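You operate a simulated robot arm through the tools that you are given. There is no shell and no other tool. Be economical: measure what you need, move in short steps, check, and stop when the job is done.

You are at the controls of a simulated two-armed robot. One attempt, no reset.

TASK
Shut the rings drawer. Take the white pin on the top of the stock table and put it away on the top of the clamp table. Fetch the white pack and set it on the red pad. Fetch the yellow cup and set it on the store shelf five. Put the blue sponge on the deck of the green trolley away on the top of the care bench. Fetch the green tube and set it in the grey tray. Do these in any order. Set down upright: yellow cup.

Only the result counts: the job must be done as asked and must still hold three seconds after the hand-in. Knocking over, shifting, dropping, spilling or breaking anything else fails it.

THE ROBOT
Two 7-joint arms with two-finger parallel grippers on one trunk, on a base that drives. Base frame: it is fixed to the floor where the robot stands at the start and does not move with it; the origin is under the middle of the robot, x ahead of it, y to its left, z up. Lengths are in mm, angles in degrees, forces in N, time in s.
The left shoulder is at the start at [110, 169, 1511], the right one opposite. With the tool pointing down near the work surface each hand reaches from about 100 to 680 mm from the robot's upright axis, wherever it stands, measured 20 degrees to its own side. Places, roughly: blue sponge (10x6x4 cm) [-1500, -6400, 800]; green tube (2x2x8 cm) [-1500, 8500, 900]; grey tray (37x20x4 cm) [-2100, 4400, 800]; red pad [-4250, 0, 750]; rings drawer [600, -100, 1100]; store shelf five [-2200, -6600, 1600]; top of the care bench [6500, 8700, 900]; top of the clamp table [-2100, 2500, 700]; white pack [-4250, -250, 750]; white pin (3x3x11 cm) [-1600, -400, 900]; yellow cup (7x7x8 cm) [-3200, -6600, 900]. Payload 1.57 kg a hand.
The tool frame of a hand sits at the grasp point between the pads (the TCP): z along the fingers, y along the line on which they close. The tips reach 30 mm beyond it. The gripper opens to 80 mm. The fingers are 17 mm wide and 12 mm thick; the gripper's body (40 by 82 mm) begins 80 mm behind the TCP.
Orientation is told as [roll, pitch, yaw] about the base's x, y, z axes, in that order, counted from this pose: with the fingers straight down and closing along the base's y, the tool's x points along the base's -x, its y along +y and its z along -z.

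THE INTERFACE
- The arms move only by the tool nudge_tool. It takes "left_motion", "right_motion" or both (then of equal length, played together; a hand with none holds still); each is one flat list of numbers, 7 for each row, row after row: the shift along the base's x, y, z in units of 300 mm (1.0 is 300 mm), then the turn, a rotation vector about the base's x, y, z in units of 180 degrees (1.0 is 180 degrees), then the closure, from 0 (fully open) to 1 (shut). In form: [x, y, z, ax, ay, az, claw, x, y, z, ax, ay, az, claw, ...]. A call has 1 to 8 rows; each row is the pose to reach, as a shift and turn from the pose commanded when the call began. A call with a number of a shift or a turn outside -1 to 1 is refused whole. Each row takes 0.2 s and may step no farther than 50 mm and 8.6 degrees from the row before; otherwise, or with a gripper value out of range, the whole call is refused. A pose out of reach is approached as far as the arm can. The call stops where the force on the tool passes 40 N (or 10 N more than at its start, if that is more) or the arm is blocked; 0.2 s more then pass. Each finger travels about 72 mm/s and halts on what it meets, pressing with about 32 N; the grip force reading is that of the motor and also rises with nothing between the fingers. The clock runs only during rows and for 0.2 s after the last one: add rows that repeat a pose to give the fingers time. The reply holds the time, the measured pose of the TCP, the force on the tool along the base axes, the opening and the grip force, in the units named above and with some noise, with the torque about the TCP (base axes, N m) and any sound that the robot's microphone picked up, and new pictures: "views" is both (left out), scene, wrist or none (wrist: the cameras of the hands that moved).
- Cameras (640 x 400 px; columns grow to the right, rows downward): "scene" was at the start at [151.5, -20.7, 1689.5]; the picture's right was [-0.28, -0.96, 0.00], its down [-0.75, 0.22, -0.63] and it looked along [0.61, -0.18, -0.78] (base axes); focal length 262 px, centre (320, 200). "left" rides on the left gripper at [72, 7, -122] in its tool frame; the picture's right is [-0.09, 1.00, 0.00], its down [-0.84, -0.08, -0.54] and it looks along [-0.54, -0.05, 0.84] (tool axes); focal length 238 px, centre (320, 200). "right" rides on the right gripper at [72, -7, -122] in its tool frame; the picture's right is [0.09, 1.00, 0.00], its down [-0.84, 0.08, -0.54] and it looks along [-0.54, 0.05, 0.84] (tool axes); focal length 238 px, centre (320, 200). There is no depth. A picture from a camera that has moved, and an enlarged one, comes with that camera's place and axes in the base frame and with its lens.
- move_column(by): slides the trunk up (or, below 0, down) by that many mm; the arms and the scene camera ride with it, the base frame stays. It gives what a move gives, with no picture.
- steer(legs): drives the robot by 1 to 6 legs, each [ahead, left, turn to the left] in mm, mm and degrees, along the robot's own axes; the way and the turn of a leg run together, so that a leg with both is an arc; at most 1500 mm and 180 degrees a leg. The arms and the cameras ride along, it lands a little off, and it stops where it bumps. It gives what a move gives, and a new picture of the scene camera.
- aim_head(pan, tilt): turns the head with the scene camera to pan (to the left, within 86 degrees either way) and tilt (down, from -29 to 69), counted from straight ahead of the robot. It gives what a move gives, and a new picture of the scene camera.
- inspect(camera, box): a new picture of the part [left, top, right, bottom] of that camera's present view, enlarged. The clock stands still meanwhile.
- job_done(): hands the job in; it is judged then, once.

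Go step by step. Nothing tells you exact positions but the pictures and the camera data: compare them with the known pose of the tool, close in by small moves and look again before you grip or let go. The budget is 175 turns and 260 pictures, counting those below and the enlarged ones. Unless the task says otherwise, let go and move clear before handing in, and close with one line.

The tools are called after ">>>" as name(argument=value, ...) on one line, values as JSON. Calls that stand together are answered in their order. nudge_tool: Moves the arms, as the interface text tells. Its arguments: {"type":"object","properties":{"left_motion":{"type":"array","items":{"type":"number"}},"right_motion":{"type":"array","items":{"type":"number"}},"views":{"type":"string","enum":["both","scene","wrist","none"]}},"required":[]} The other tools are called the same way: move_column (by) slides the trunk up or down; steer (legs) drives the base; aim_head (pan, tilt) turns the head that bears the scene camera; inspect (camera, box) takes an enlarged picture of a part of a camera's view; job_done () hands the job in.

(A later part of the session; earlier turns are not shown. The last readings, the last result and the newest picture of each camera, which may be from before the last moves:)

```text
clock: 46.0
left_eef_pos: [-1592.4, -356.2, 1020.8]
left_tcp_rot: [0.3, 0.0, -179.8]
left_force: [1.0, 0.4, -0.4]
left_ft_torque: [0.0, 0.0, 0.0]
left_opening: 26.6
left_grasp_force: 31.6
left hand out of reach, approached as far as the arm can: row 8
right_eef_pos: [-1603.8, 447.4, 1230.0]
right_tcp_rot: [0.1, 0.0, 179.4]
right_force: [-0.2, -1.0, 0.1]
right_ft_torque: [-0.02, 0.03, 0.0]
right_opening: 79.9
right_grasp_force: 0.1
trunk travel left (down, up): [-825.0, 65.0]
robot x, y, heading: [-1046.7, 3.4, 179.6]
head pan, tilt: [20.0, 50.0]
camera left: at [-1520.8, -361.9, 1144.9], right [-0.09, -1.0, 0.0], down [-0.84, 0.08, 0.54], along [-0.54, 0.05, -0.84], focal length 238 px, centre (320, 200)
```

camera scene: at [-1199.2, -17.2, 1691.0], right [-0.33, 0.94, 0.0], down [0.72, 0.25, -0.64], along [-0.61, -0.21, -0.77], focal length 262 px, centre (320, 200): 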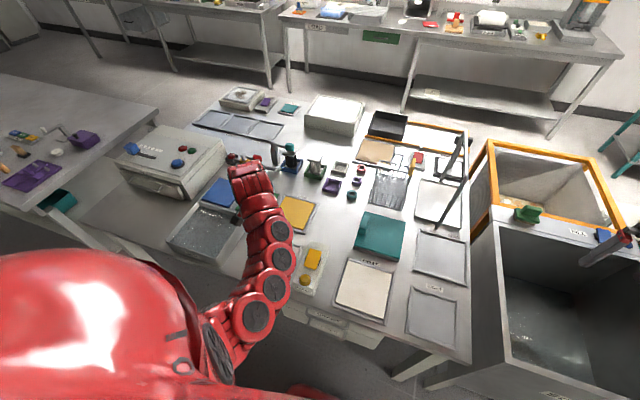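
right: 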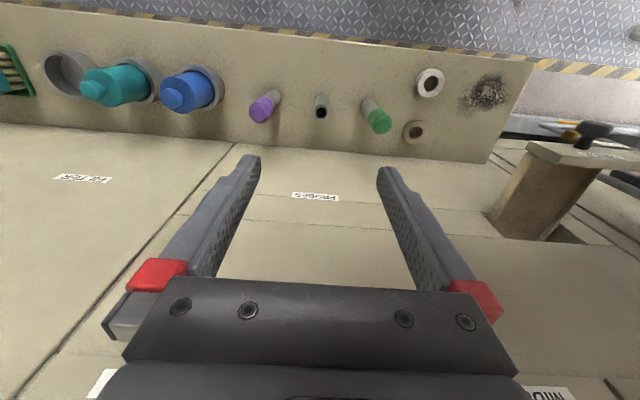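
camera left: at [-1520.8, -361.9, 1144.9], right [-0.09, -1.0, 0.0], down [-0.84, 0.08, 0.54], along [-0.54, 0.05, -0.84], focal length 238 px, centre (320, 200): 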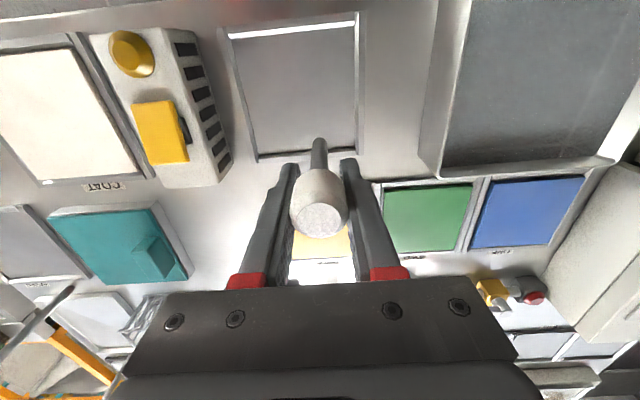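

The pin is held. The clamp table appears to stand at about x -1650 to -2500, y 2000 to 2800; I back off into the lane, strafe there and look.

>>> steer(legs=[[-450, 0, 0], [0, -1250, 0], [0, -1200, 0]])

>>> aim_head(pan=0, tilt=35)

```text
clock: 60.2
left_eef_pos: [-1122.9, 2062.2, 1020.5]
left_tcp_rot: [0.1, -0.1, -179.5]
left_force: [-0.4, 0.6, -0.6]
left_ft_torque: [0.01, 0.03, 0.03]
left_opening: 26.3
left_grasp_force: 31.8
right_eef_pos: [-1136.7, 2864.7, 1229.3]
right_tcp_rot: [0.0, 0.0, 179.6]
right_force: [0.3, 1.1, 0.9]
right_ft_torque: [0.05, 0.05, -0.03]
right_opening: 79.9
right_grasp_force: 0.0
trunk travel left (down, up): [-825.0, 65.0]
robot x, y, heading: [-577.5, 2428.0, 179.6]
head pan, tilt: [20.0, 50.0]
camera scene: at [-732.5, 2400.4, 1690.8], right [-0.34, 0.94, 0.0], down [0.72, 0.26, -0.64], along [-0.61, -0.22, -0.77], focal length 262 px, centre (320, 200)
```

scene: 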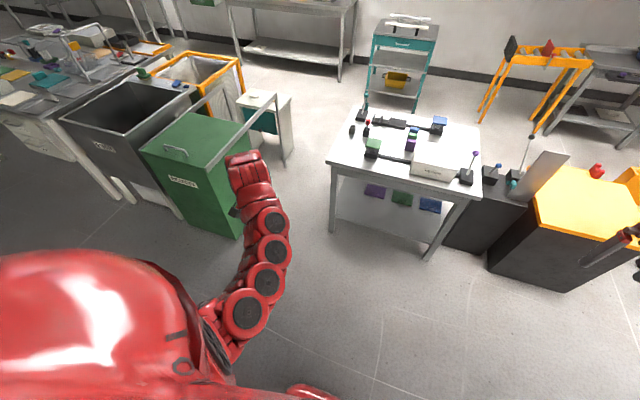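

```text
clock: 61.0
left_eef_pos: [-1122.8, 2062.0, 1020.2]
left_tcp_rot: [0.2, -0.2, -179.5]
left_force: [0.5, -0.4, 0.4]
left_ft_torque: [0.0, -0.02, -0.01]
left_opening: 26.5
left_grasp_force: 31.6
right_eef_pos: [-1136.9, 2864.9, 1229.3]
right_tcp_rot: [0.0, 0.0, 179.7]
right_force: [-0.2, -0.3, 0.0]
right_ft_torque: [-0.02, -0.03, 0.02]
right_opening: 80.0
right_grasp_force: 0.0
trunk travel left (down, up): [-825.0, 65.0]
robot x, y, heading: [-578.8, 2425.1, 179.8]
head pan, tilt: [0.0, 35.0]
camera scene: at [-748.0, 2427.1, 1712.4], right [0.01, 1.0, 0.0], down [0.57, 0.0, -0.82], along [-0.82, 0.0, -0.57], focal length 262 px, centre (320, 200)
```

scene: 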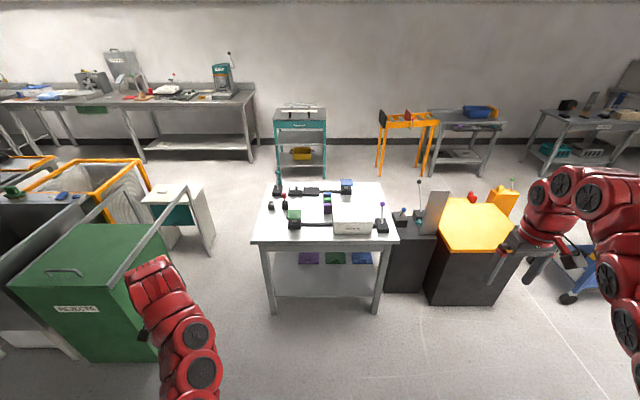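

The table with clamps is straight ahead; front edge about x=-1815 at z≈700. I enlarge to confirm and choose a free spot.

>>> inspect(camera="scene", box=[230, 160, 430, 285])

```text
3.20 times, centred on (330, 222) of scene
camera zoom: at [-748.0, 2427.1, 1712.4], right [0.01, 1.0, 0.0], down [0.57, 0.0, -0.82], along [-0.82, 0.0, -0.57], focal length 840 px, centre (288, 128)
```

zoom: 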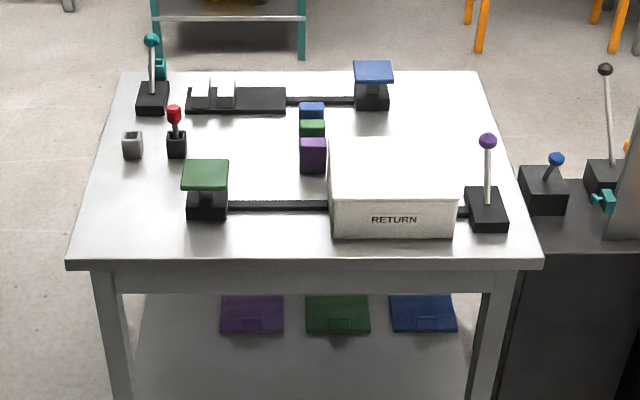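

I'll place the pin in the free front-left corner, about [-1925, 2155]. Strafing right 95 mm lines the left hand up with it, then I drive ahead.

>>> steer(legs=[[0, -95, 0], [780, 0, 0]])

>>> aim_head(pan=20, tilt=50)

>>> inspect(camera="left", box=[0, 0, 640, 400])

```text
clock: 65.9
left_eef_pos: [-1895.4, 2151.0, 1021.2]
left_tcp_rot: [0.1, -0.1, -178.9]
left_force: [-0.4, -0.3, -0.6]
left_ft_torque: [0.01, 0.0, 0.01]
left_opening: 26.5
left_grasp_force: 32.1
right_eef_pos: [-1918.2, 2954.7, 1230.0]
right_tcp_rot: [0.0, 0.0, -179.8]
right_force: [0.0, -0.1, 0.2]
right_ft_torque: [-0.04, 0.01, -0.04]
right_opening: 80.0
right_grasp_force: 0.2
trunk travel left (down, up): [-825.0, 65.0]
robot x, y, heading: [-1352.7, 2516.3, -179.9]
head pan, tilt: [0.0, 35.0]
camera scene: at [-1523.9, 2520.4, 1712.6], right [0.0, 1.0, 0.0], down [0.57, 0.0, -0.82], along [-0.82, 0.0, -0.57], focal length 262 px, centre (320, 200)
```

scene: 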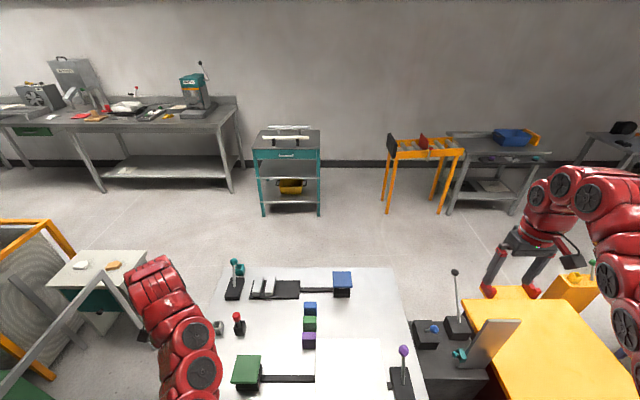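

```text
clock: 66.7
left_eef_pos: [-1894.5, 2151.6, 1019.9]
left_tcp_rot: [0.3, 0.0, -178.8]
left_force: [-0.2, -0.1, -0.3]
left_ft_torque: [-0.02, -0.02, -0.04]
left_opening: 26.6
left_grasp_force: 31.6
right_eef_pos: [-1918.3, 2954.9, 1228.4]
right_tcp_rot: [0.0, 0.0, -179.8]
right_force: [-0.4, -0.1, 0.2]
right_ft_torque: [0.01, 0.01, 0.04]
right_opening: 80.4
right_grasp_force: 0.1
trunk travel left (down, up): [-825.0, 65.0]
robot x, y, heading: [-1354.9, 2521.3, -179.8]
head pan, tilt: [20.0, 50.0]
camera scene: at [-1508.7, 2494.2, 1690.8], right [-0.35, 0.94, 0.0], down [0.72, 0.26, -0.64], along [-0.6, -0.22, -0.77], focal length 262 px, centre (320, 200)
```

scene: 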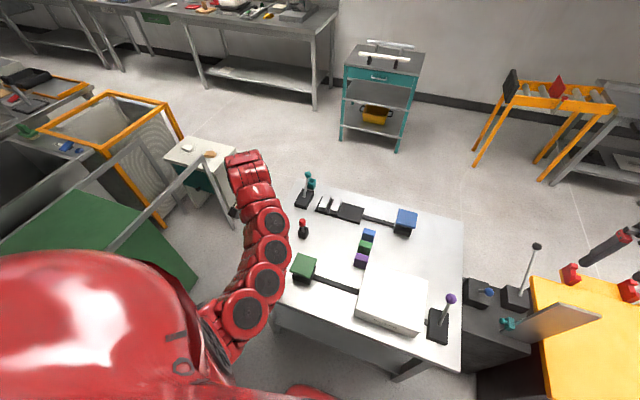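

```text
1.00 times, centred on (320, 200) of left (not enlarged: the box is as wide or as high as the picture)
camera zoom: at [-1824.0, 2146.2, 1144.4], right [-0.07, -1.0, 0.0], down [-0.84, 0.06, 0.54], along [-0.54, 0.04, -0.84], focal length 238 px, centre (320, 200)
```

zoom: 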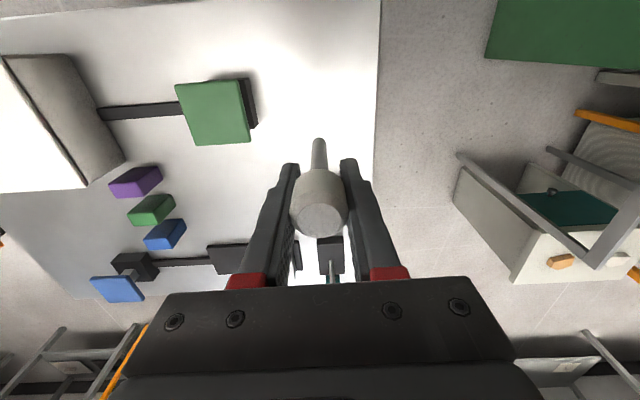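

Below the pin lies bare table, 100 mm from edge and clamp. I lower in steps, watching for contact.

>>> nudge_tool(left_motion=[0, 0.0, -0.16, 0, 0, 0, 1, 0, 0, -0.32, 0, 0, 0, 1, 0, 0, -0.48, 0, 0, 0, 1, 0, 0, -0.6, 0, 0, 0, 1, 0, 0, -0.68, 0, 0, 0, 1], views="both")

```text
clock: 67.9
left_eef_pos: [-1895.2, 2150.1, 814.9]
left_tcp_rot: [0.1, 0.0, -178.8]
left_force: [-0.9, -0.3, -0.4]
left_ft_torque: [0.01, 0.02, 0.01]
left_opening: 26.2
left_grasp_force: 32.1
right_eef_pos: [-1917.8, 2954.4, 1229.0]
right_tcp_rot: [0.0, 0.0, -179.8]
right_force: [0.2, 0.6, -0.9]
right_ft_torque: [-0.03, 0.01, -0.01]
right_opening: 80.0
right_grasp_force: 0.0
trunk travel left (down, up): [-825.0, 65.0]
robot x, y, heading: [-1352.4, 2520.7, -179.4]
head pan, tilt: [20.0, 50.0]
camera scene: at [-1508.7, 2493.7, 1690.8], right [-0.35, 0.94, 0.0], down [0.72, 0.27, -0.64], along [-0.6, -0.22, -0.77], focal length 262 px, centre (320, 200)
camera left: at [-1824.1, 2145.3, 940.0], right [-0.07, -1.0, 0.0], down [-0.84, 0.06, 0.54], along [-0.54, 0.04, -0.84], focal length 238 px, centre (320, 200)
```

scene: 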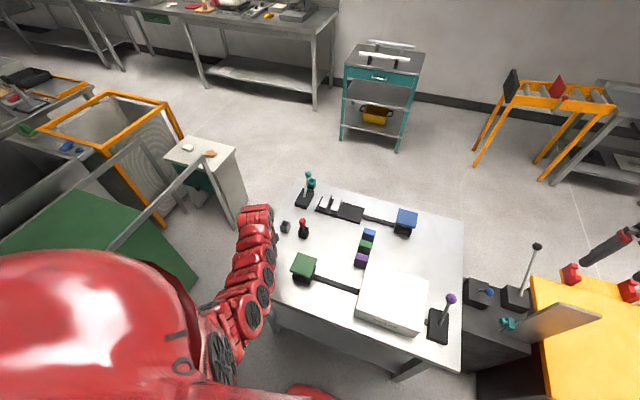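
left: 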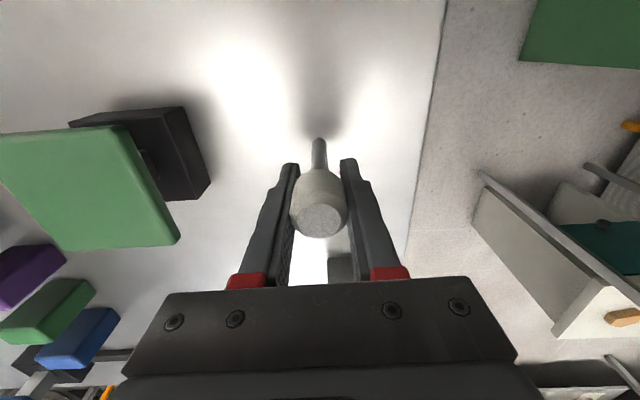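

>>> nudge_tool(left_motion=[0, 0, -0.015, 0, 0, 0, 1, 0, 0, -0.03, 0, 0, 0, 1, 0, 0, -0.045, 0, 0, 0, 1, 0, 0, -0.06, 0, 0, 0, 1, 0, 0, -0.075, 0, 0, 0, 1], views="wrist")

```text
clock: 69.1
left_eef_pos: [-1895.3, 2151.6, 796.5]
left_tcp_rot: [0.4, -0.4, -179.0]
left_force: [-2.4, -0.9, 25.6]
left_ft_torque: [-0.09, -0.01, 0.0]
left_opening: 26.7
left_grasp_force: 31.9
right_eef_pos: [-1916.3, 2955.9, 1230.3]
right_tcp_rot: [0.1, -0.2, -179.8]
right_force: [-0.1, 0.0, 0.1]
right_ft_torque: [0.0, 0.02, -0.03]
right_opening: 80.1
right_grasp_force: 0.1
trunk travel left (down, up): [-825.0, 65.0]
robot x, y, heading: [-1354.0, 2524.2, -179.8]
head pan, tilt: [20.0, 50.0]
camera left: at [-1823.0, 2147.0, 919.8], right [-0.07, -1.0, 0.01], down [-0.83, 0.06, 0.55], along [-0.55, 0.04, -0.84], focal length 238 px, centre (320, 200)
```

left: 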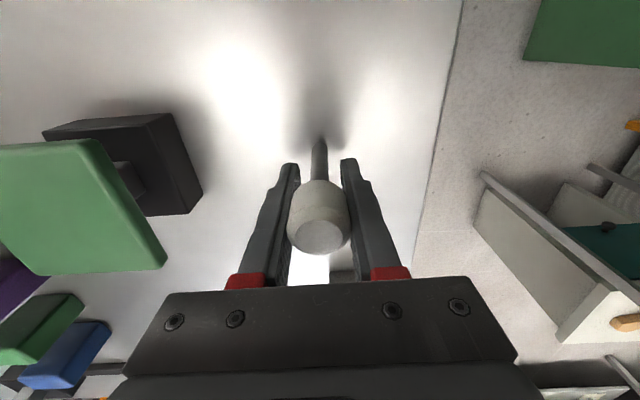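

The pin is down on the table (25 N). I ease the pressure, open and rise.

>>> nudge_tool(left_motion=[0, 0, 0.008, 0, 0, 0, 1, 0, 0, 0.012, 0, 0, 0, 1, 0, 0, 0.012, 0, 0, 0, 0.6, 0, 0, 0.012, 0, 0, 0, 0.3, 0, 0, 0.012, 0, 0, 0, 0, 0, 0, 0.012, 0, 0, 0, 0], views="wrist")

>>> nudge_tool(left_motion=[0, 0, 0.1, 0, 0, 0, 0, 0, 0, 0.25, 0, 0, 0, 0, 0, 0, 0.4, 0, 0, 0, 0, 0, 0, 0.55, 0, 0, 0, 0, 0, 0, 0.7, 0, 0, 0, 0], views="wrist")

```text
clock: 70.5
left_eef_pos: [-1894.2, 2151.4, 797.6]
left_tcp_rot: [0.1, 0.0, -178.8]
left_force: [-0.1, 0.4, 0.2]
left_ft_torque: [0.02, -0.01, 0.0]
left_opening: 80.2
left_grasp_force: 0.0
right_eef_pos: [-1918.0, 2954.2, 1230.2]
right_tcp_rot: [0.0, -0.1, -179.8]
right_force: [0.1, -0.5, 0.5]
right_ft_torque: [-0.01, 0.0, -0.01]
right_opening: 79.8
right_grasp_force: 0.1
trunk travel left (down, up): [-825.0, 65.0]
robot x, y, heading: [-1354.7, 2519.4, -179.9]
head pan, tilt: [20.0, 50.0]
camera left: at [-1823.5, 2146.2, 921.3], right [-0.07, -1.0, 0.0], down [-0.84, 0.06, 0.54], along [-0.54, 0.04, -0.84], focal length 238 px, centre (320, 200)
```

left: 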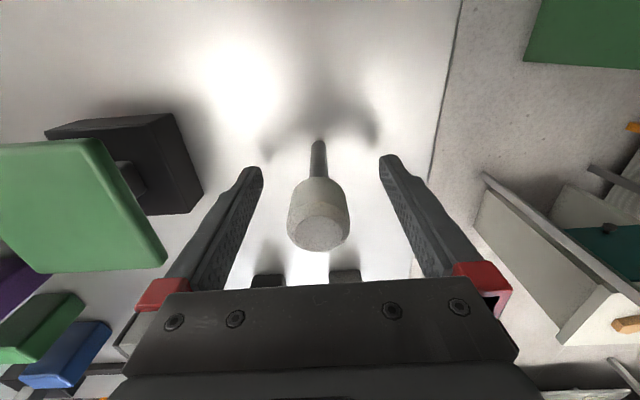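

```text
clock: 71.7
left_eef_pos: [-1895.3, 2153.4, 1009.2]
left_tcp_rot: [0.1, -0.2, -179.0]
left_force: [0.0, -0.1, 0.7]
left_ft_torque: [-0.01, -0.02, 0.03]
left_opening: 80.2
left_grasp_force: 0.1
right_eef_pos: [-1917.2, 2955.7, 1229.6]
right_tcp_rot: [0.1, 0.1, -179.9]
right_force: [-0.6, -0.1, 0.2]
right_ft_torque: [0.01, 0.04, 0.0]
right_opening: 80.0
right_grasp_force: 0.0
trunk travel left (down, up): [-825.0, 65.0]
robot x, y, heading: [-1357.5, 2518.6, -179.8]
head pan, tilt: [20.0, 50.0]
camera left: at [-1823.5, 2147.7, 1133.1], right [-0.07, -1.0, 0.0], down [-0.84, 0.06, 0.54], along [-0.54, 0.04, -0.84], focal length 238 px, centre (320, 200)
```

left: 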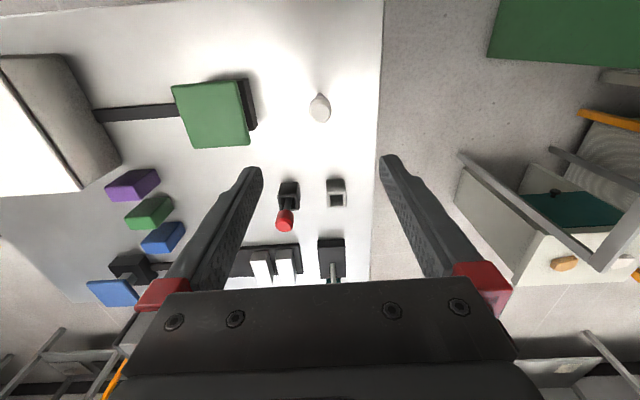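

The pin stands on the clamp table. Next the green tube at the far end (+y): I back into the lane, turn and drive up it.

>>> steer(legs=[[-780, 0, 0], [0, 0, -90], [1500, 0, 0], [1500, 0, 0]])

>>> aim_head(pan=20, tilt=15)

>>> aim_head(pan=86, tilt=25)

```text
clock: 93.8
left_eef_pos: [-991.4, 6057.2, 1007.9]
left_tcp_rot: [0.1, -0.1, 92.0]
left_force: [0.3, -0.1, 0.1]
left_ft_torque: [0.0, 0.0, 0.01]
left_opening: 79.9
left_grasp_force: 0.0
right_eef_pos: [-187.9, 6094.1, 1229.4]
right_tcp_rot: [0.0, 0.0, 91.2]
right_force: [-0.1, 0.2, 0.1]
right_ft_torque: [0.01, 0.01, 0.0]
right_opening: 80.3
right_grasp_force: 0.1
trunk travel left (down, up): [-825.0, 65.0]
robot x, y, heading: [-612.6, 5521.8, 90.9]
head pan, tilt: [20.0, 50.0]
camera scene: at [-644.5, 5675.3, 1690.8], right [0.93, 0.36, 0.0], down [0.28, -0.71, -0.64], along [-0.23, 0.6, -0.77], focal length 262 px, centre (320, 200)
```

scene: 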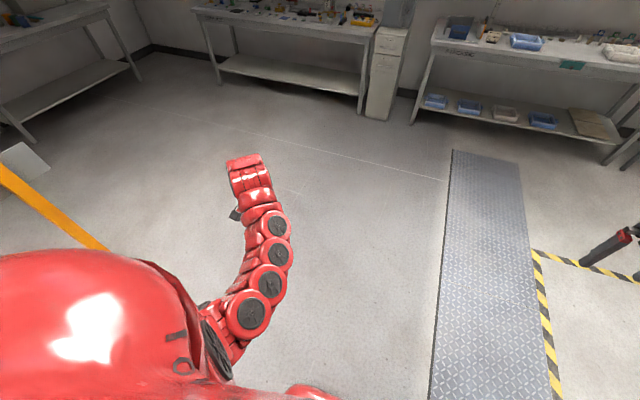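

```text
clock: 94.8
left_eef_pos: [-991.8, 6057.1, 1007.3]
left_tcp_rot: [0.2, -0.1, 92.0]
left_force: [0.5, 0.9, -0.2]
left_ft_torque: [0.02, 0.0, -0.01]
left_opening: 80.0
left_grasp_force: 0.1
right_eef_pos: [-188.0, 6093.3, 1228.1]
right_tcp_rot: [-0.1, 0.0, 91.2]
right_force: [-0.6, -0.7, 0.5]
right_ft_torque: [-0.01, 0.01, -0.05]
right_opening: 79.9
right_grasp_force: 0.0
trunk travel left (down, up): [-825.0, 65.0]
robot x, y, heading: [-613.6, 5523.1, 90.9]
head pan, tilt: [20.0, 15.0]
camera scene: at [-650.4, 5690.7, 1744.4], right [0.93, 0.36, 0.0], down [0.09, -0.24, -0.97], along [-0.35, 0.9, -0.26], focal length 262 px, centre (320, 200)
```

scene: 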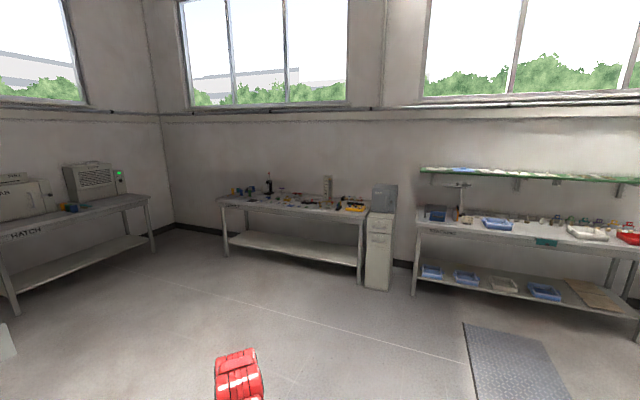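

```text
clock: 96.2
left_eef_pos: [-990.5, 6057.4, 1009.0]
left_tcp_rot: [0.1, -0.1, 92.0]
left_force: [-1.0, -0.5, 0.1]
left_ft_torque: [0.02, 0.0, -0.01]
left_opening: 79.8
left_grasp_force: 0.0
right_eef_pos: [-187.0, 6093.4, 1230.1]
right_tcp_rot: [0.0, 0.0, 91.1]
right_force: [-0.7, 0.6, 0.8]
right_ft_torque: [-0.01, 0.01, -0.02]
right_opening: 79.8
right_grasp_force: 0.1
trunk travel left (down, up): [-825.0, 65.0]
robot x, y, heading: [-612.4, 5520.1, 91.2]
head pan, tilt: [85.9, 25.0]
camera scene: at [-708.7, 5608.5, 1728.3], right [0.05, 1.0, 0.0], down [0.42, -0.02, -0.91], along [-0.91, 0.05, -0.42], focal length 262 px, centre (320, 200)
```

scene: 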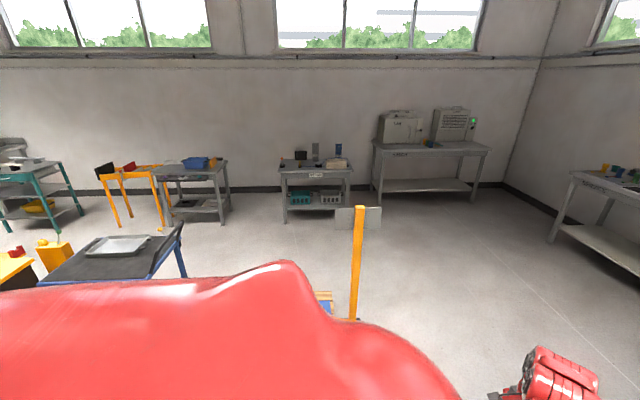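

The blue trolley with a grey tray is at left; the far bench (front edge y≈8380) should hold the green tube near x=-1500. I drive up to it.

>>> steer(legs=[[1400, 300, 0], [650, 250, 0]])

>>> aim_head(pan=10, tilt=35)

>>> inspect(camera="scene", box=[160, 130, 380, 270])

```text
clock: 106.7
left_eef_pos: [-1589.4, 8093.5, 1007.9]
left_tcp_rot: [0.2, -0.1, 92.3]
left_force: [-0.3, 0.0, -0.2]
left_ft_torque: [0.02, -0.03, 0.0]
left_opening: 80.1
left_grasp_force: 0.0
right_eef_pos: [-785.5, 8132.6, 1229.4]
right_tcp_rot: [0.0, 0.1, 91.4]
right_force: [-0.1, 0.8, -0.1]
right_ft_torque: [0.01, 0.02, 0.0]
right_opening: 80.0
right_grasp_force: 0.2
trunk travel left (down, up): [-825.0, 65.0]
robot x, y, heading: [-1207.7, 7561.0, 91.4]
head pan, tilt: [85.9, 25.0]
camera scene: at [-1303.3, 7645.2, 1728.3], right [0.05, 1.0, 0.0], down [0.42, -0.02, -0.91], along [-0.91, 0.04, -0.42], focal length 262 px, centre (320, 200)
```

scene: 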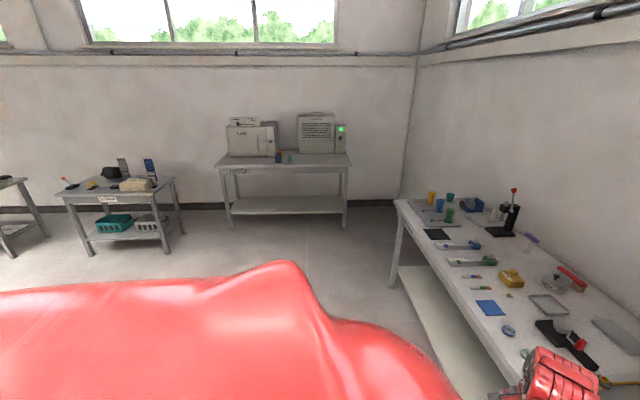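

```text
clock: 108.2
left_eef_pos: [-1587.9, 8093.6, 1007.3]
left_tcp_rot: [0.2, -0.1, 92.4]
left_force: [0.4, 0.2, 0.2]
left_ft_torque: [-0.02, 0.01, 0.01]
left_opening: 80.2
left_grasp_force: 0.0
right_eef_pos: [-786.4, 8134.4, 1229.4]
right_tcp_rot: [0.1, -0.1, 91.4]
right_force: [0.0, 0.9, -0.1]
right_ft_torque: [0.02, 0.0, 0.03]
right_opening: 79.8
right_grasp_force: 0.1
trunk travel left (down, up): [-825.0, 65.0]
robot x, y, heading: [-1207.6, 7561.7, 91.2]
head pan, tilt: [10.0, 35.0]
camera scene: at [-1228.9, 7727.7, 1712.5], right [0.98, 0.2, 0.0], down [0.11, -0.56, -0.82], along [-0.16, 0.8, -0.57], focal length 262 px, centre (320, 200)
```

scene: 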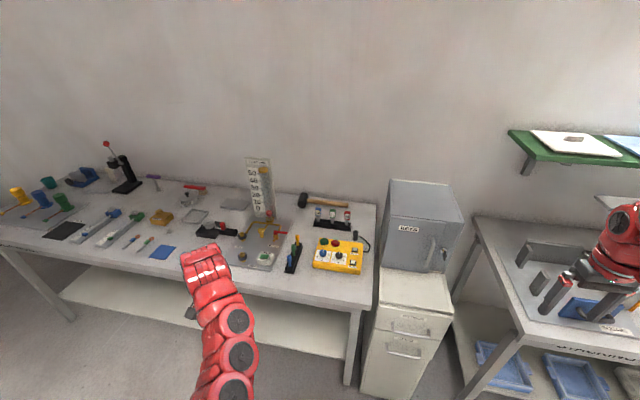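

```text
2.86 times, centred on (270, 200) of scene
camera zoom: at [-1228.9, 7727.7, 1712.5], right [0.98, 0.2, 0.0], down [0.11, -0.56, -0.82], along [-0.16, 0.8, -0.57], focal length 750 px, centre (463, 200)
```

zoom: 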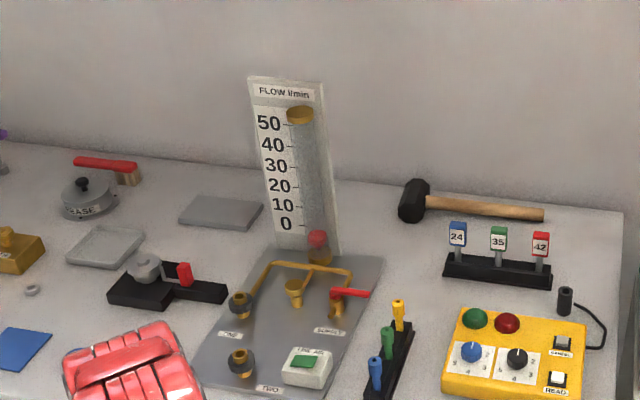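

The green tube stands in a small black rack between a blue and a yellow one, near [-1500, 8505]. I enlarge it.

>>> inspect(camera="scene", box=[270, 220, 330, 280])

>>> inspect(camera="left", box=[0, 0, 640, 400])

```text
6.67 times, centred on (300, 250) of scene
camera zoom: at [-1228.9, 7727.7, 1712.5], right [0.98, 0.2, 0.0], down [0.11, -0.56, -0.82], along [-0.16, 0.8, -0.57], focal length 1750 px, centre (453, -133)
```

zoom: 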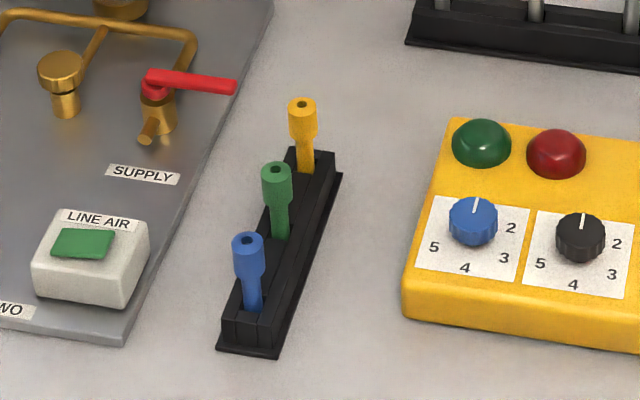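

```text
1.00 times, centred on (320, 200) of left (not enlarged: the box is as wide or as high as the picture)
camera zoom: at [-1592.8, 8020.9, 1131.8], right [-1.0, 0.05, 0.0], down [0.05, 0.84, 0.54], along [0.03, 0.54, -0.84], focal length 238 px, centre (320, 200)
```

zoom: 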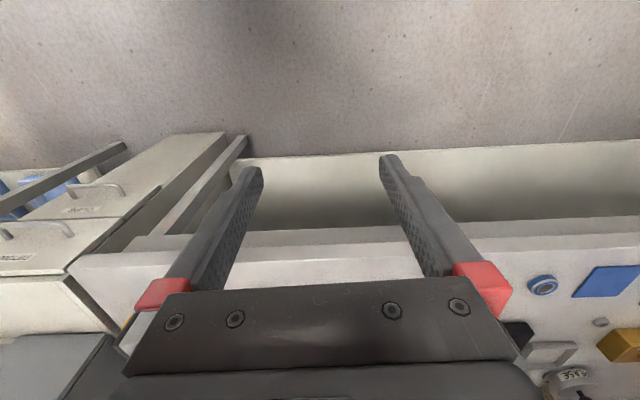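

Tube row runs roughly along y, so closing along x suits. I first pull the right hand outward/back from the cabinet, then drive 340 mm ahead.

>>> nudge_tool(right_motion=[0.13, -0.08, 0, 0, 0, 0, 0, 0.26, -0.16, 0, 0, 0, 0, 0, 0.39, -0.24, 0, 0, 0, 0, 0, 0.5, -0.32, 0, 0, 0, 0, 0], views="none")

>>> steer(legs=[[340, 0, -1]])

>>> inspect(camera="left", box=[0, 0, 640, 400])

```text
clock: 109.2
left_eef_pos: [-1586.6, 8092.1, 1008.9]
left_tcp_rot: [0.2, -0.1, 92.2]
left_force: [0.0, -0.5, -0.2]
left_ft_torque: [0.02, 0.02, 0.0]
left_opening: 80.1
left_grasp_force: 0.0
right_eef_pos: [-634.5, 8036.0, 1231.2]
right_tcp_rot: [0.1, -0.1, 91.4]
right_force: [-0.2, 0.7, -0.5]
right_ft_torque: [0.04, 0.01, 0.02]
right_opening: 80.0
right_grasp_force: 0.0
trunk travel left (down, up): [-825.0, 65.0]
robot x, y, heading: [-1208.7, 7559.2, 91.4]
head pan, tilt: [10.0, 35.0]
```

```text
clock: 111.4
left_eef_pos: [-1581.9, 8437.7, 1009.1]
left_tcp_rot: [0.2, -0.2, 91.1]
left_force: [-0.2, 0.7, -0.1]
left_ft_torque: [0.01, 0.0, -0.01]
left_opening: 80.1
left_grasp_force: 0.1
right_eef_pos: [-631.2, 8362.2, 1229.5]
right_tcp_rot: [0.0, -0.1, 90.2]
right_force: [-0.3, 0.4, 0.4]
right_ft_torque: [0.04, 0.01, -0.01]
right_opening: 79.7
right_grasp_force: 0.0
trunk travel left (down, up): [-825.0, 65.0]
robot x, y, heading: [-1212.4, 7899.5, 90.2]
head pan, tilt: [10.0, 35.0]
camera scene: at [-1230.6, 8064.2, 1712.6], right [0.98, 0.18, 0.0], down [0.1, -0.56, -0.82], along [-0.15, 0.81, -0.57], focal length 262 px, centre (320, 200)
```

scene: 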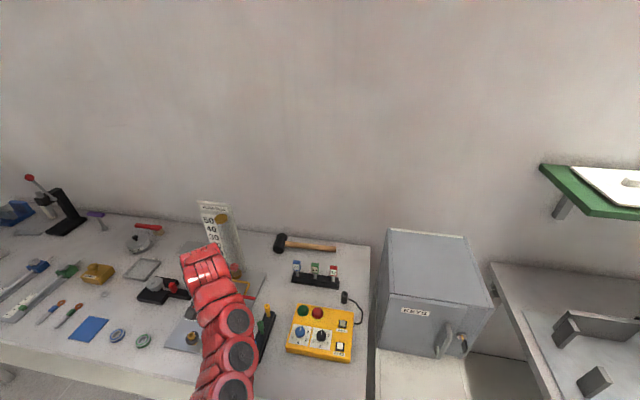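

```text
1.00 times, centred on (320, 200) of left (not enlarged: the box is as wide or as high as the picture)
camera zoom: at [-1588.5, 8365.0, 1132.1], right [-1.0, 0.07, 0.0], down [0.06, 0.84, 0.54], along [0.04, 0.54, -0.84], focal length 238 px, centre (320, 200)
```

zoom: 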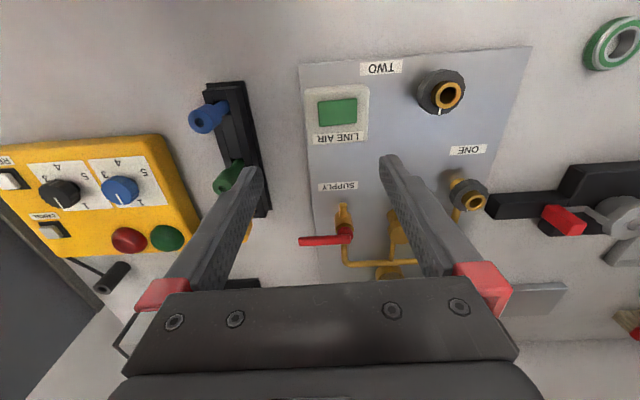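

The green tube's top triangulates to about [-1489, 8469, 932]. I move over it at the present height and look.

>>> nudge_tool(left_motion=[0.1, 0.035, 0, 0, 0, 0, 0, 0.2, 0.07, 0, 0, 0, 0, 0, 0.31, 0.104, 0, 0, 0, 0, 0], views="wrist")

```text
clock: 112.2
left_eef_pos: [-1486.5, 8469.4, 1007.7]
left_tcp_rot: [0.3, -0.1, 91.2]
left_force: [-0.8, -0.3, -0.4]
left_ft_torque: [-0.02, 0.02, -0.01]
left_opening: 80.2
left_grasp_force: 0.0
right_eef_pos: [-631.1, 8363.8, 1228.9]
right_tcp_rot: [-0.1, 0.0, 90.3]
right_force: [0.1, -0.4, -0.4]
right_ft_torque: [0.01, -0.02, 0.04]
right_opening: 80.0
right_grasp_force: 0.1
trunk travel left (down, up): [-825.0, 65.0]
robot x, y, heading: [-1211.1, 7899.1, 90.4]
head pan, tilt: [10.0, 35.0]
camera left: at [-1493.3, 8397.6, 1131.4], right [-1.0, 0.07, 0.0], down [0.06, 0.84, 0.54], along [0.04, 0.54, -0.84], focal length 238 px, centre (320, 200)
```

left: 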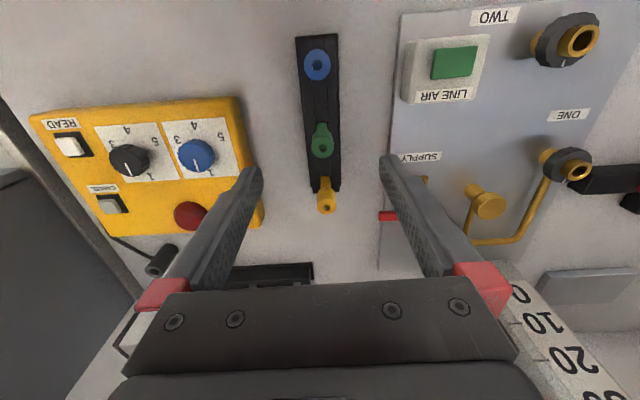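

>>> nudge_tool(left_motion=[-0.01, 0.012, -0.1, 0, 0, 0, 0, -0.01, 0.012, -0.2, 0, 0, 0, 0, -0.01, 0.012, -0.297, 0, 0, 0, 0], views="wrist")

```text
clock: 113.0
left_eef_pos: [-1491.8, 8472.5, 917.2]
left_tcp_rot: [0.1, 0.0, 91.2]
left_force: [0.0, 0.1, -0.7]
left_ft_torque: [0.03, 0.01, -0.02]
left_opening: 79.9
left_grasp_force: 0.1
right_eef_pos: [-630.8, 8362.3, 1229.9]
right_tcp_rot: [0.0, 0.0, 90.3]
right_force: [0.2, 0.1, 0.8]
right_ft_torque: [0.0, -0.04, 0.0]
right_opening: 79.8
right_grasp_force: 0.0
trunk travel left (down, up): [-825.0, 65.0]
robot x, y, heading: [-1212.8, 7895.1, 90.4]
head pan, tilt: [10.0, 35.0]
camera left: at [-1498.1, 8400.1, 1041.8], right [-1.0, 0.07, 0.0], down [0.06, 0.84, 0.54], along [0.04, 0.54, -0.84], focal length 238 px, centre (320, 200)
```

left: 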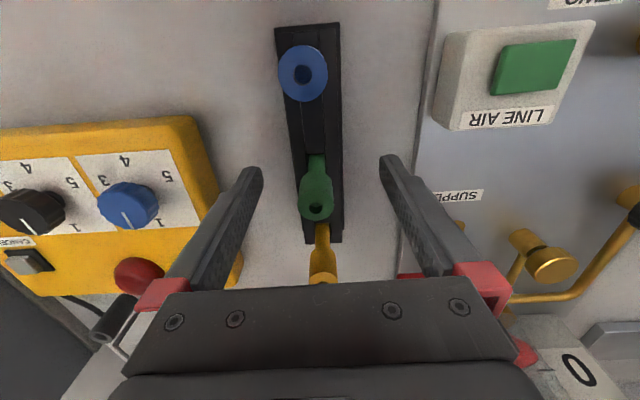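

The cap is centred between the fingers. I close and pull straight up.

>>> nudge_tool(left_motion=[0, 0, 0, 0, 0, 0, 0.5, 0, 0, 0, 0, 0, 0, 1, 0, 0, 0, 0, 0, 0, 1, 0, 0, 0, 0, 0, 0, 1, 0, 0, 0.06, 0, 0, 0, 1, 0, 0, 0.14, 0, 0, 0, 1, 0, 0, 0.24, 0, 0, 0, 1, 0, 0, 0.34, 0, 0, 0, 1], views="wrist")

```text
clock: 114.8
left_eef_pos: [-1492.4, 8473.0, 1021.5]
left_tcp_rot: [0.2, 0.0, 91.1]
left_force: [0.0, 0.0, 0.2]
left_ft_torque: [0.04, -0.02, 0.01]
left_opening: 17.4
left_grasp_force: 31.5
right_eef_pos: [-631.0, 8362.7, 1230.1]
right_tcp_rot: [0.0, 0.1, 90.2]
right_force: [-0.6, -0.1, 0.4]
right_ft_torque: [0.03, 0.01, 0.02]
right_opening: 79.8
right_grasp_force: 0.2
trunk travel left (down, up): [-825.0, 65.0]
robot x, y, heading: [-1215.5, 7899.3, 90.5]
head pan, tilt: [10.0, 35.0]
camera left: at [-1498.7, 8400.0, 1145.3], right [-1.0, 0.07, 0.0], down [0.06, 0.84, 0.54], along [0.04, 0.54, -0.84], focal length 238 px, centre (320, 200)
```

left: 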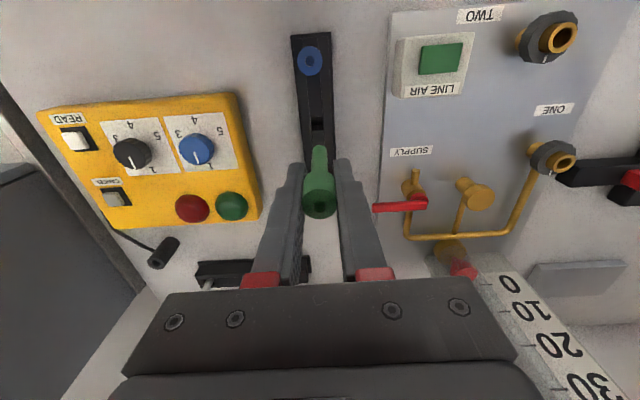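

The green tube is in hand. I back off, turn to face -x and strafe to the blue trolley with the grey tray.

>>> steer(legs=[[-500, 0, 0], [0, 0, 89.5], [0, 1400, 0], [0, 1250, 0]])

>>> aim_head(pan=10, tilt=45)

```text
clock: 134.0
left_eef_pos: [-1806.5, 4482.4, 1021.0]
left_tcp_rot: [0.2, -0.1, -179.8]
left_force: [0.2, 0.8, 0.0]
left_ft_torque: [0.0, 0.01, 0.03]
left_opening: 17.1
left_grasp_force: 32.2
right_eef_pos: [-1681.4, 5343.7, 1230.1]
right_tcp_rot: [0.1, 0.0, 179.3]
right_force: [0.1, -0.4, -0.4]
right_ft_torque: [0.02, -0.04, 0.04]
right_opening: 79.9
right_grasp_force: 0.0
trunk travel left (down, up): [-825.0, 65.0]
robot x, y, heading: [-1224.6, 4754.6, 179.5]
head pan, tilt: [10.0, 35.0]
camera scene: at [-1395.8, 4741.1, 1712.5], right [-0.16, 0.99, 0.0], down [0.57, 0.09, -0.82], along [-0.81, -0.13, -0.57], focal length 262 px, centre (320, 200)
```

scene: 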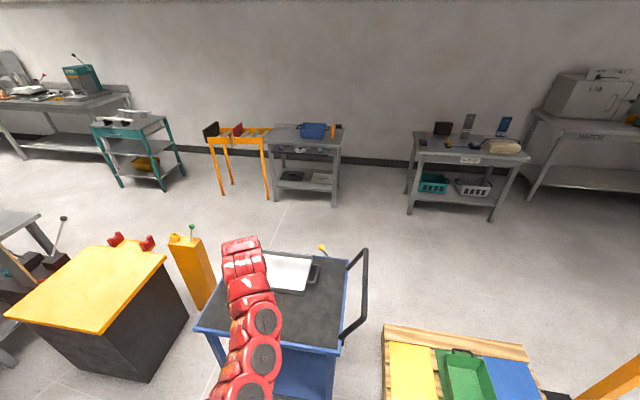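

```text
clock: 134.7
left_eef_pos: [-1805.7, 4481.6, 1021.3]
left_tcp_rot: [0.1, 0.0, -179.9]
left_force: [-0.8, 0.2, -0.1]
left_ft_torque: [0.0, 0.01, -0.02]
left_opening: 17.2
left_grasp_force: 32.5
right_eef_pos: [-1682.4, 5342.3, 1229.8]
right_tcp_rot: [0.0, 0.0, 179.3]
right_force: [-0.4, -0.7, -0.8]
right_ft_torque: [-0.01, 0.02, 0.01]
right_opening: 80.0
right_grasp_force: 0.0
trunk travel left (down, up): [-825.0, 65.0]
robot x, y, heading: [-1232.7, 4756.2, 179.1]
head pan, tilt: [10.0, 45.0]
camera scene: at [-1389.2, 4741.6, 1697.7], right [-0.16, 0.99, 0.0], down [0.7, 0.11, -0.71], along [-0.7, -0.11, -0.71], focal length 262 px, centre (320, 200)
```

scene: 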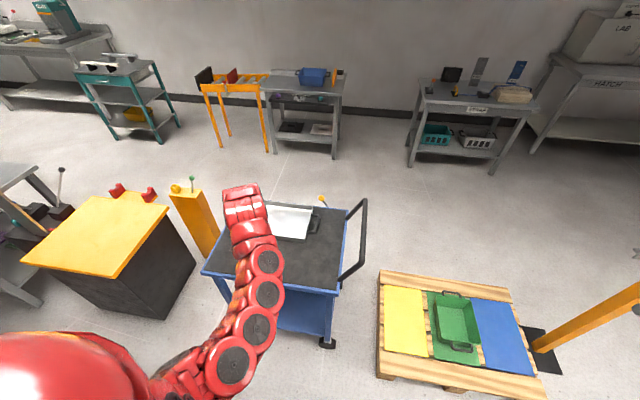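

The tray spans about x -2054…-2231, y 4220…4590 on the trolley. I drive 185 mm ahead, keeping clear of the trolley, and lower the trunk 100 mm for reach.

>>> steer(legs=[[185, 0, 0.5]])

>>> move_column(by=-100)

>>> nudge_tool(left_motion=[-0.13, 0, 0, 0, 0, 0, 1, -0.26, 0, 0, 0, 0, 0, 1, -0.37, 0, 0, 0, 0, 0, 1], views="both")

```text
clock: 136.2
left_eef_pos: [-1985.9, 4480.5, 1021.0]
left_tcp_rot: [0.2, 0.0, -179.3]
left_force: [0.0, 0.1, 0.7]
left_ft_torque: [-0.01, 0.02, 0.01]
left_opening: 17.1
left_grasp_force: 32.1
right_eef_pos: [-1866.5, 5341.4, 1230.8]
right_tcp_rot: [0.0, -0.1, 179.7]
right_force: [-0.7, 0.3, 0.5]
right_ft_torque: [-0.01, 0.0, 0.01]
right_opening: 79.9
right_grasp_force: 0.1
trunk travel left (down, up): [-825.0, 65.0]
robot x, y, heading: [-1410.8, 4754.4, 179.5]
head pan, tilt: [10.0, 45.0]
camera scene: at [-1570.2, 4742.3, 1697.9], right [-0.17, 0.99, 0.0], down [0.7, 0.12, -0.71], along [-0.7, -0.12, -0.71], focal length 262 px, centre (320, 200)
```

scene: 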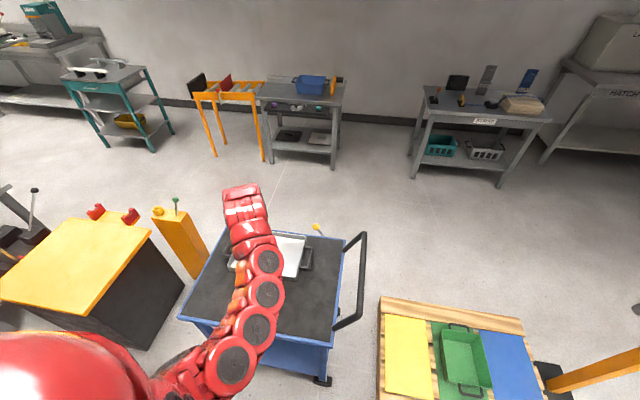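

```text
clock: 137.6
left_eef_pos: [-1987.6, 4479.7, 920.1]
left_tcp_rot: [0.1, 0.1, -179.3]
left_force: [-0.5, -0.5, -0.6]
left_ft_torque: [-0.01, 0.02, 0.01]
left_opening: 17.2
left_grasp_force: 31.9
right_eef_pos: [-1869.6, 5342.1, 1130.2]
right_tcp_rot: [0.0, -0.1, 179.6]
right_force: [0.2, 0.3, -0.1]
right_ft_torque: [0.0, 0.03, -0.02]
right_opening: 80.0
right_grasp_force: 0.0
trunk travel left (down, up): [-725.0, 165.0]
robot x, y, heading: [-1408.4, 4752.8, 179.9]
head pan, tilt: [10.0, 45.0]
```

```text
clock: 138.4
left_eef_pos: [-2098.7, 4478.8, 921.3]
left_tcp_rot: [0.2, 0.0, -179.1]
left_force: [0.1, 0.2, -0.9]
left_ft_torque: [0.01, 0.03, 0.0]
left_opening: 17.2
left_grasp_force: 31.8
right_eef_pos: [-1870.5, 5341.7, 1130.1]
right_tcp_rot: [0.0, 0.0, 179.7]
right_force: [-0.7, 0.0, 0.2]
right_ft_torque: [0.03, -0.03, -0.01]
right_opening: 80.2
right_grasp_force: 0.1
trunk travel left (down, up): [-725.0, 165.0]
robot x, y, heading: [-1406.7, 4756.8, 179.9]
head pan, tilt: [10.0, 45.0]
camera scene: at [-1573.2, 4742.5, 1597.6], right [-0.17, 0.99, 0.0], down [0.7, 0.12, -0.71], along [-0.7, -0.12, -0.71], focal length 262 px, centre (320, 200)
camera left: at [-2028.0, 4473.5, 1044.5], right [-0.08, -1.0, 0.0], down [-0.84, 0.07, 0.54], along [-0.54, 0.04, -0.84], focal length 238 px, centre (320, 200)
```

scene: 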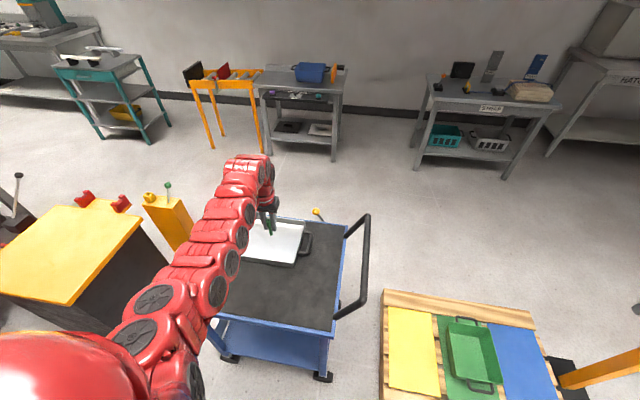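
left: 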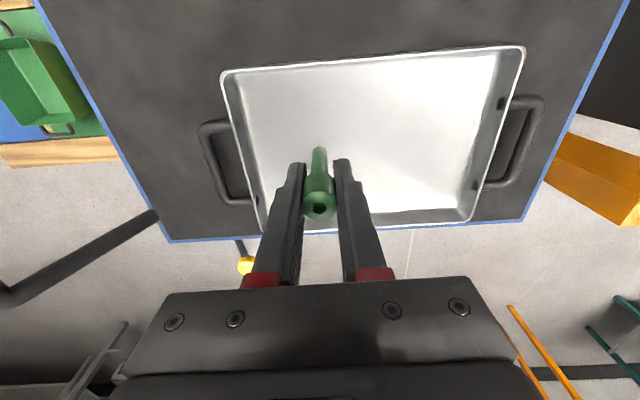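

The tray lies below the tube. I lower gradually to contact.

>>> nudge_tool(left_motion=[0, -0.03, -0.07, 0, 0, 0, 1, 0, -0.03, -0.14, 0, 0, 0, 1, 0, -0.03, -0.165, 0, 0, 0, 1, 0, -0.03, -0.19, 0, 0, 0, 1, 0, -0.03, -0.21, 0, 0, 0, 1, 0, -0.03, -0.23, 0, 0, 0, 1], views="wrist")

```text
clock: 139.8
left_eef_pos: [-2097.8, 4470.9, 853.2]
left_tcp_rot: [0.2, -0.1, -179.4]
left_force: [0.1, -0.8, -0.5]
left_ft_torque: [-0.01, -0.01, -0.06]
left_opening: 16.7
left_grasp_force: 32.0
right_eef_pos: [-1868.9, 5341.0, 1129.2]
right_tcp_rot: [0.0, 0.0, 179.6]
right_force: [-0.2, 0.0, -1.1]
right_ft_torque: [0.03, 0.04, 0.03]
right_opening: 79.9
right_grasp_force: 0.0
trunk travel left (down, up): [-725.0, 165.0]
robot x, y, heading: [-1410.6, 4754.3, 179.8]
head pan, tilt: [10.0, 45.0]
camera left: at [-2027.6, 4465.5, 976.1], right [-0.08, -1.0, 0.0], down [-0.84, 0.07, 0.54], along [-0.54, 0.04, -0.84], focal length 238 px, centre (320, 200)
```

left: 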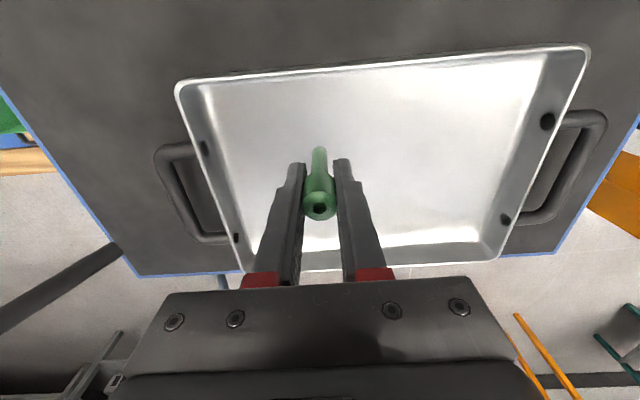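

>>> nudge_tool(left_motion=[0, 0, -0.08, 0, 0, 0, 1, 0, 0, -0.16, 0, 0, 0, 1, 0, 0, -0.18, 0, 0, 0, 1, 0, 0, -0.2, 0, 0, 0, 1, 0, 0, -0.215, 0, 0, 0, 1, 0, 0, -0.23, 0, 0, 0, 1, 0, 0, -0.245, 0, 0, 0, 1, 0, 0, -0.26, 0, 0, 0, 1], views="wrist")

```text
clock: 141.4
left_eef_pos: [-2081.0, 4474.5, 803.9]
left_tcp_rot: [0.2, -0.5, -179.3]
left_force: [10.4, 1.2, 22.1]
left_ft_torque: [0.08, -0.4, 0.02]
left_opening: 17.0
left_grasp_force: 32.2
left hand out of reach, approached as far as the arm can: row 1, 2, 3, 4, 5, 6, 7, 8
right_eef_pos: [-1866.2, 5341.9, 1130.1]
right_tcp_rot: [0.0, -0.2, 179.6]
right_force: [0.1, 0.0, 1.0]
right_ft_torque: [0.0, 0.0, 0.01]
right_opening: 79.9
right_grasp_force: 0.0
trunk travel left (down, up): [-725.0, 165.0]
robot x, y, heading: [-1408.0, 4755.0, 179.4]
head pan, tilt: [10.0, 45.0]
stopped in row 8 (left hand): the force on the tool passed its limit at 62 N (the readings are from after the stop); the commanded pose is now the measured one
camera left: at [-2010.1, 4468.7, 927.2], right [-0.08, -1.0, 0.0], down [-0.83, 0.07, 0.55], along [-0.55, 0.04, -0.84], focal length 238 px, centre (320, 200)
```

left: 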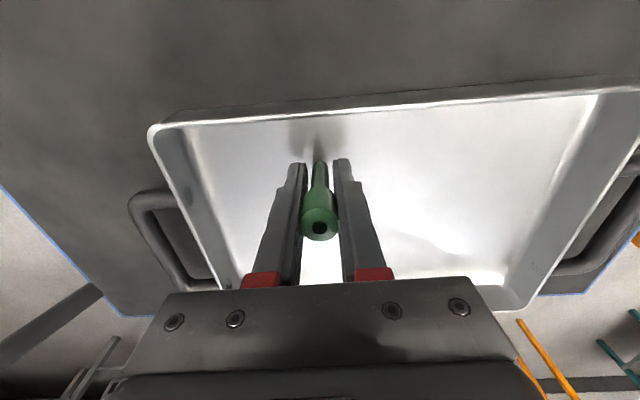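

The tube touches the tray floor. I relieve the pressure, open and rise.

>>> nudge_tool(left_motion=[0, 0, 0.007, 0, 0, 0, 1, 0, 0, 0.01, 0, 0, 0, 1, 0, 0, 0.01, 0, 0, 0, 0.7, 0, 0, 0.01, 0, 0, 0, 0.4, 0, 0, 0.01, 0, 0, 0, 0.4, 0, 0, 0.08, 0, 0, 0, 0.4, 0, 0, 0.2, 0, 0, 0, 0.4, 0, 0, 0.33, 0, 0, 0, 0.4], views="wrist")

```text
clock: 143.2
left_eef_pos: [-2082.3, 4474.2, 901.0]
left_tcp_rot: [0.2, -0.3, -179.3]
left_force: [-0.1, 0.0, -0.1]
left_ft_torque: [-0.03, 0.02, 0.0]
left_opening: 47.9
left_grasp_force: 0.1
right_eef_pos: [-1867.6, 5341.8, 1130.7]
right_tcp_rot: [0.0, 0.1, 179.7]
right_force: [0.6, -0.1, -0.6]
right_ft_torque: [-0.02, 0.01, -0.02]
right_opening: 80.1
right_grasp_force: 0.1
trunk travel left (down, up): [-725.0, 165.0]
robot x, y, heading: [-1411.1, 4755.7, 179.8]
head pan, tilt: [10.0, 45.0]
camera left: at [-2011.5, 4469.1, 1024.7], right [-0.08, -1.0, 0.0], down [-0.83, 0.07, 0.55], along [-0.54, 0.04, -0.84], focal length 238 px, centre (320, 200)
```

left: 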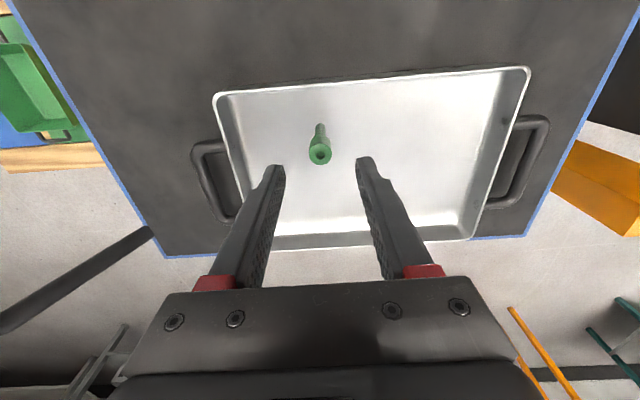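

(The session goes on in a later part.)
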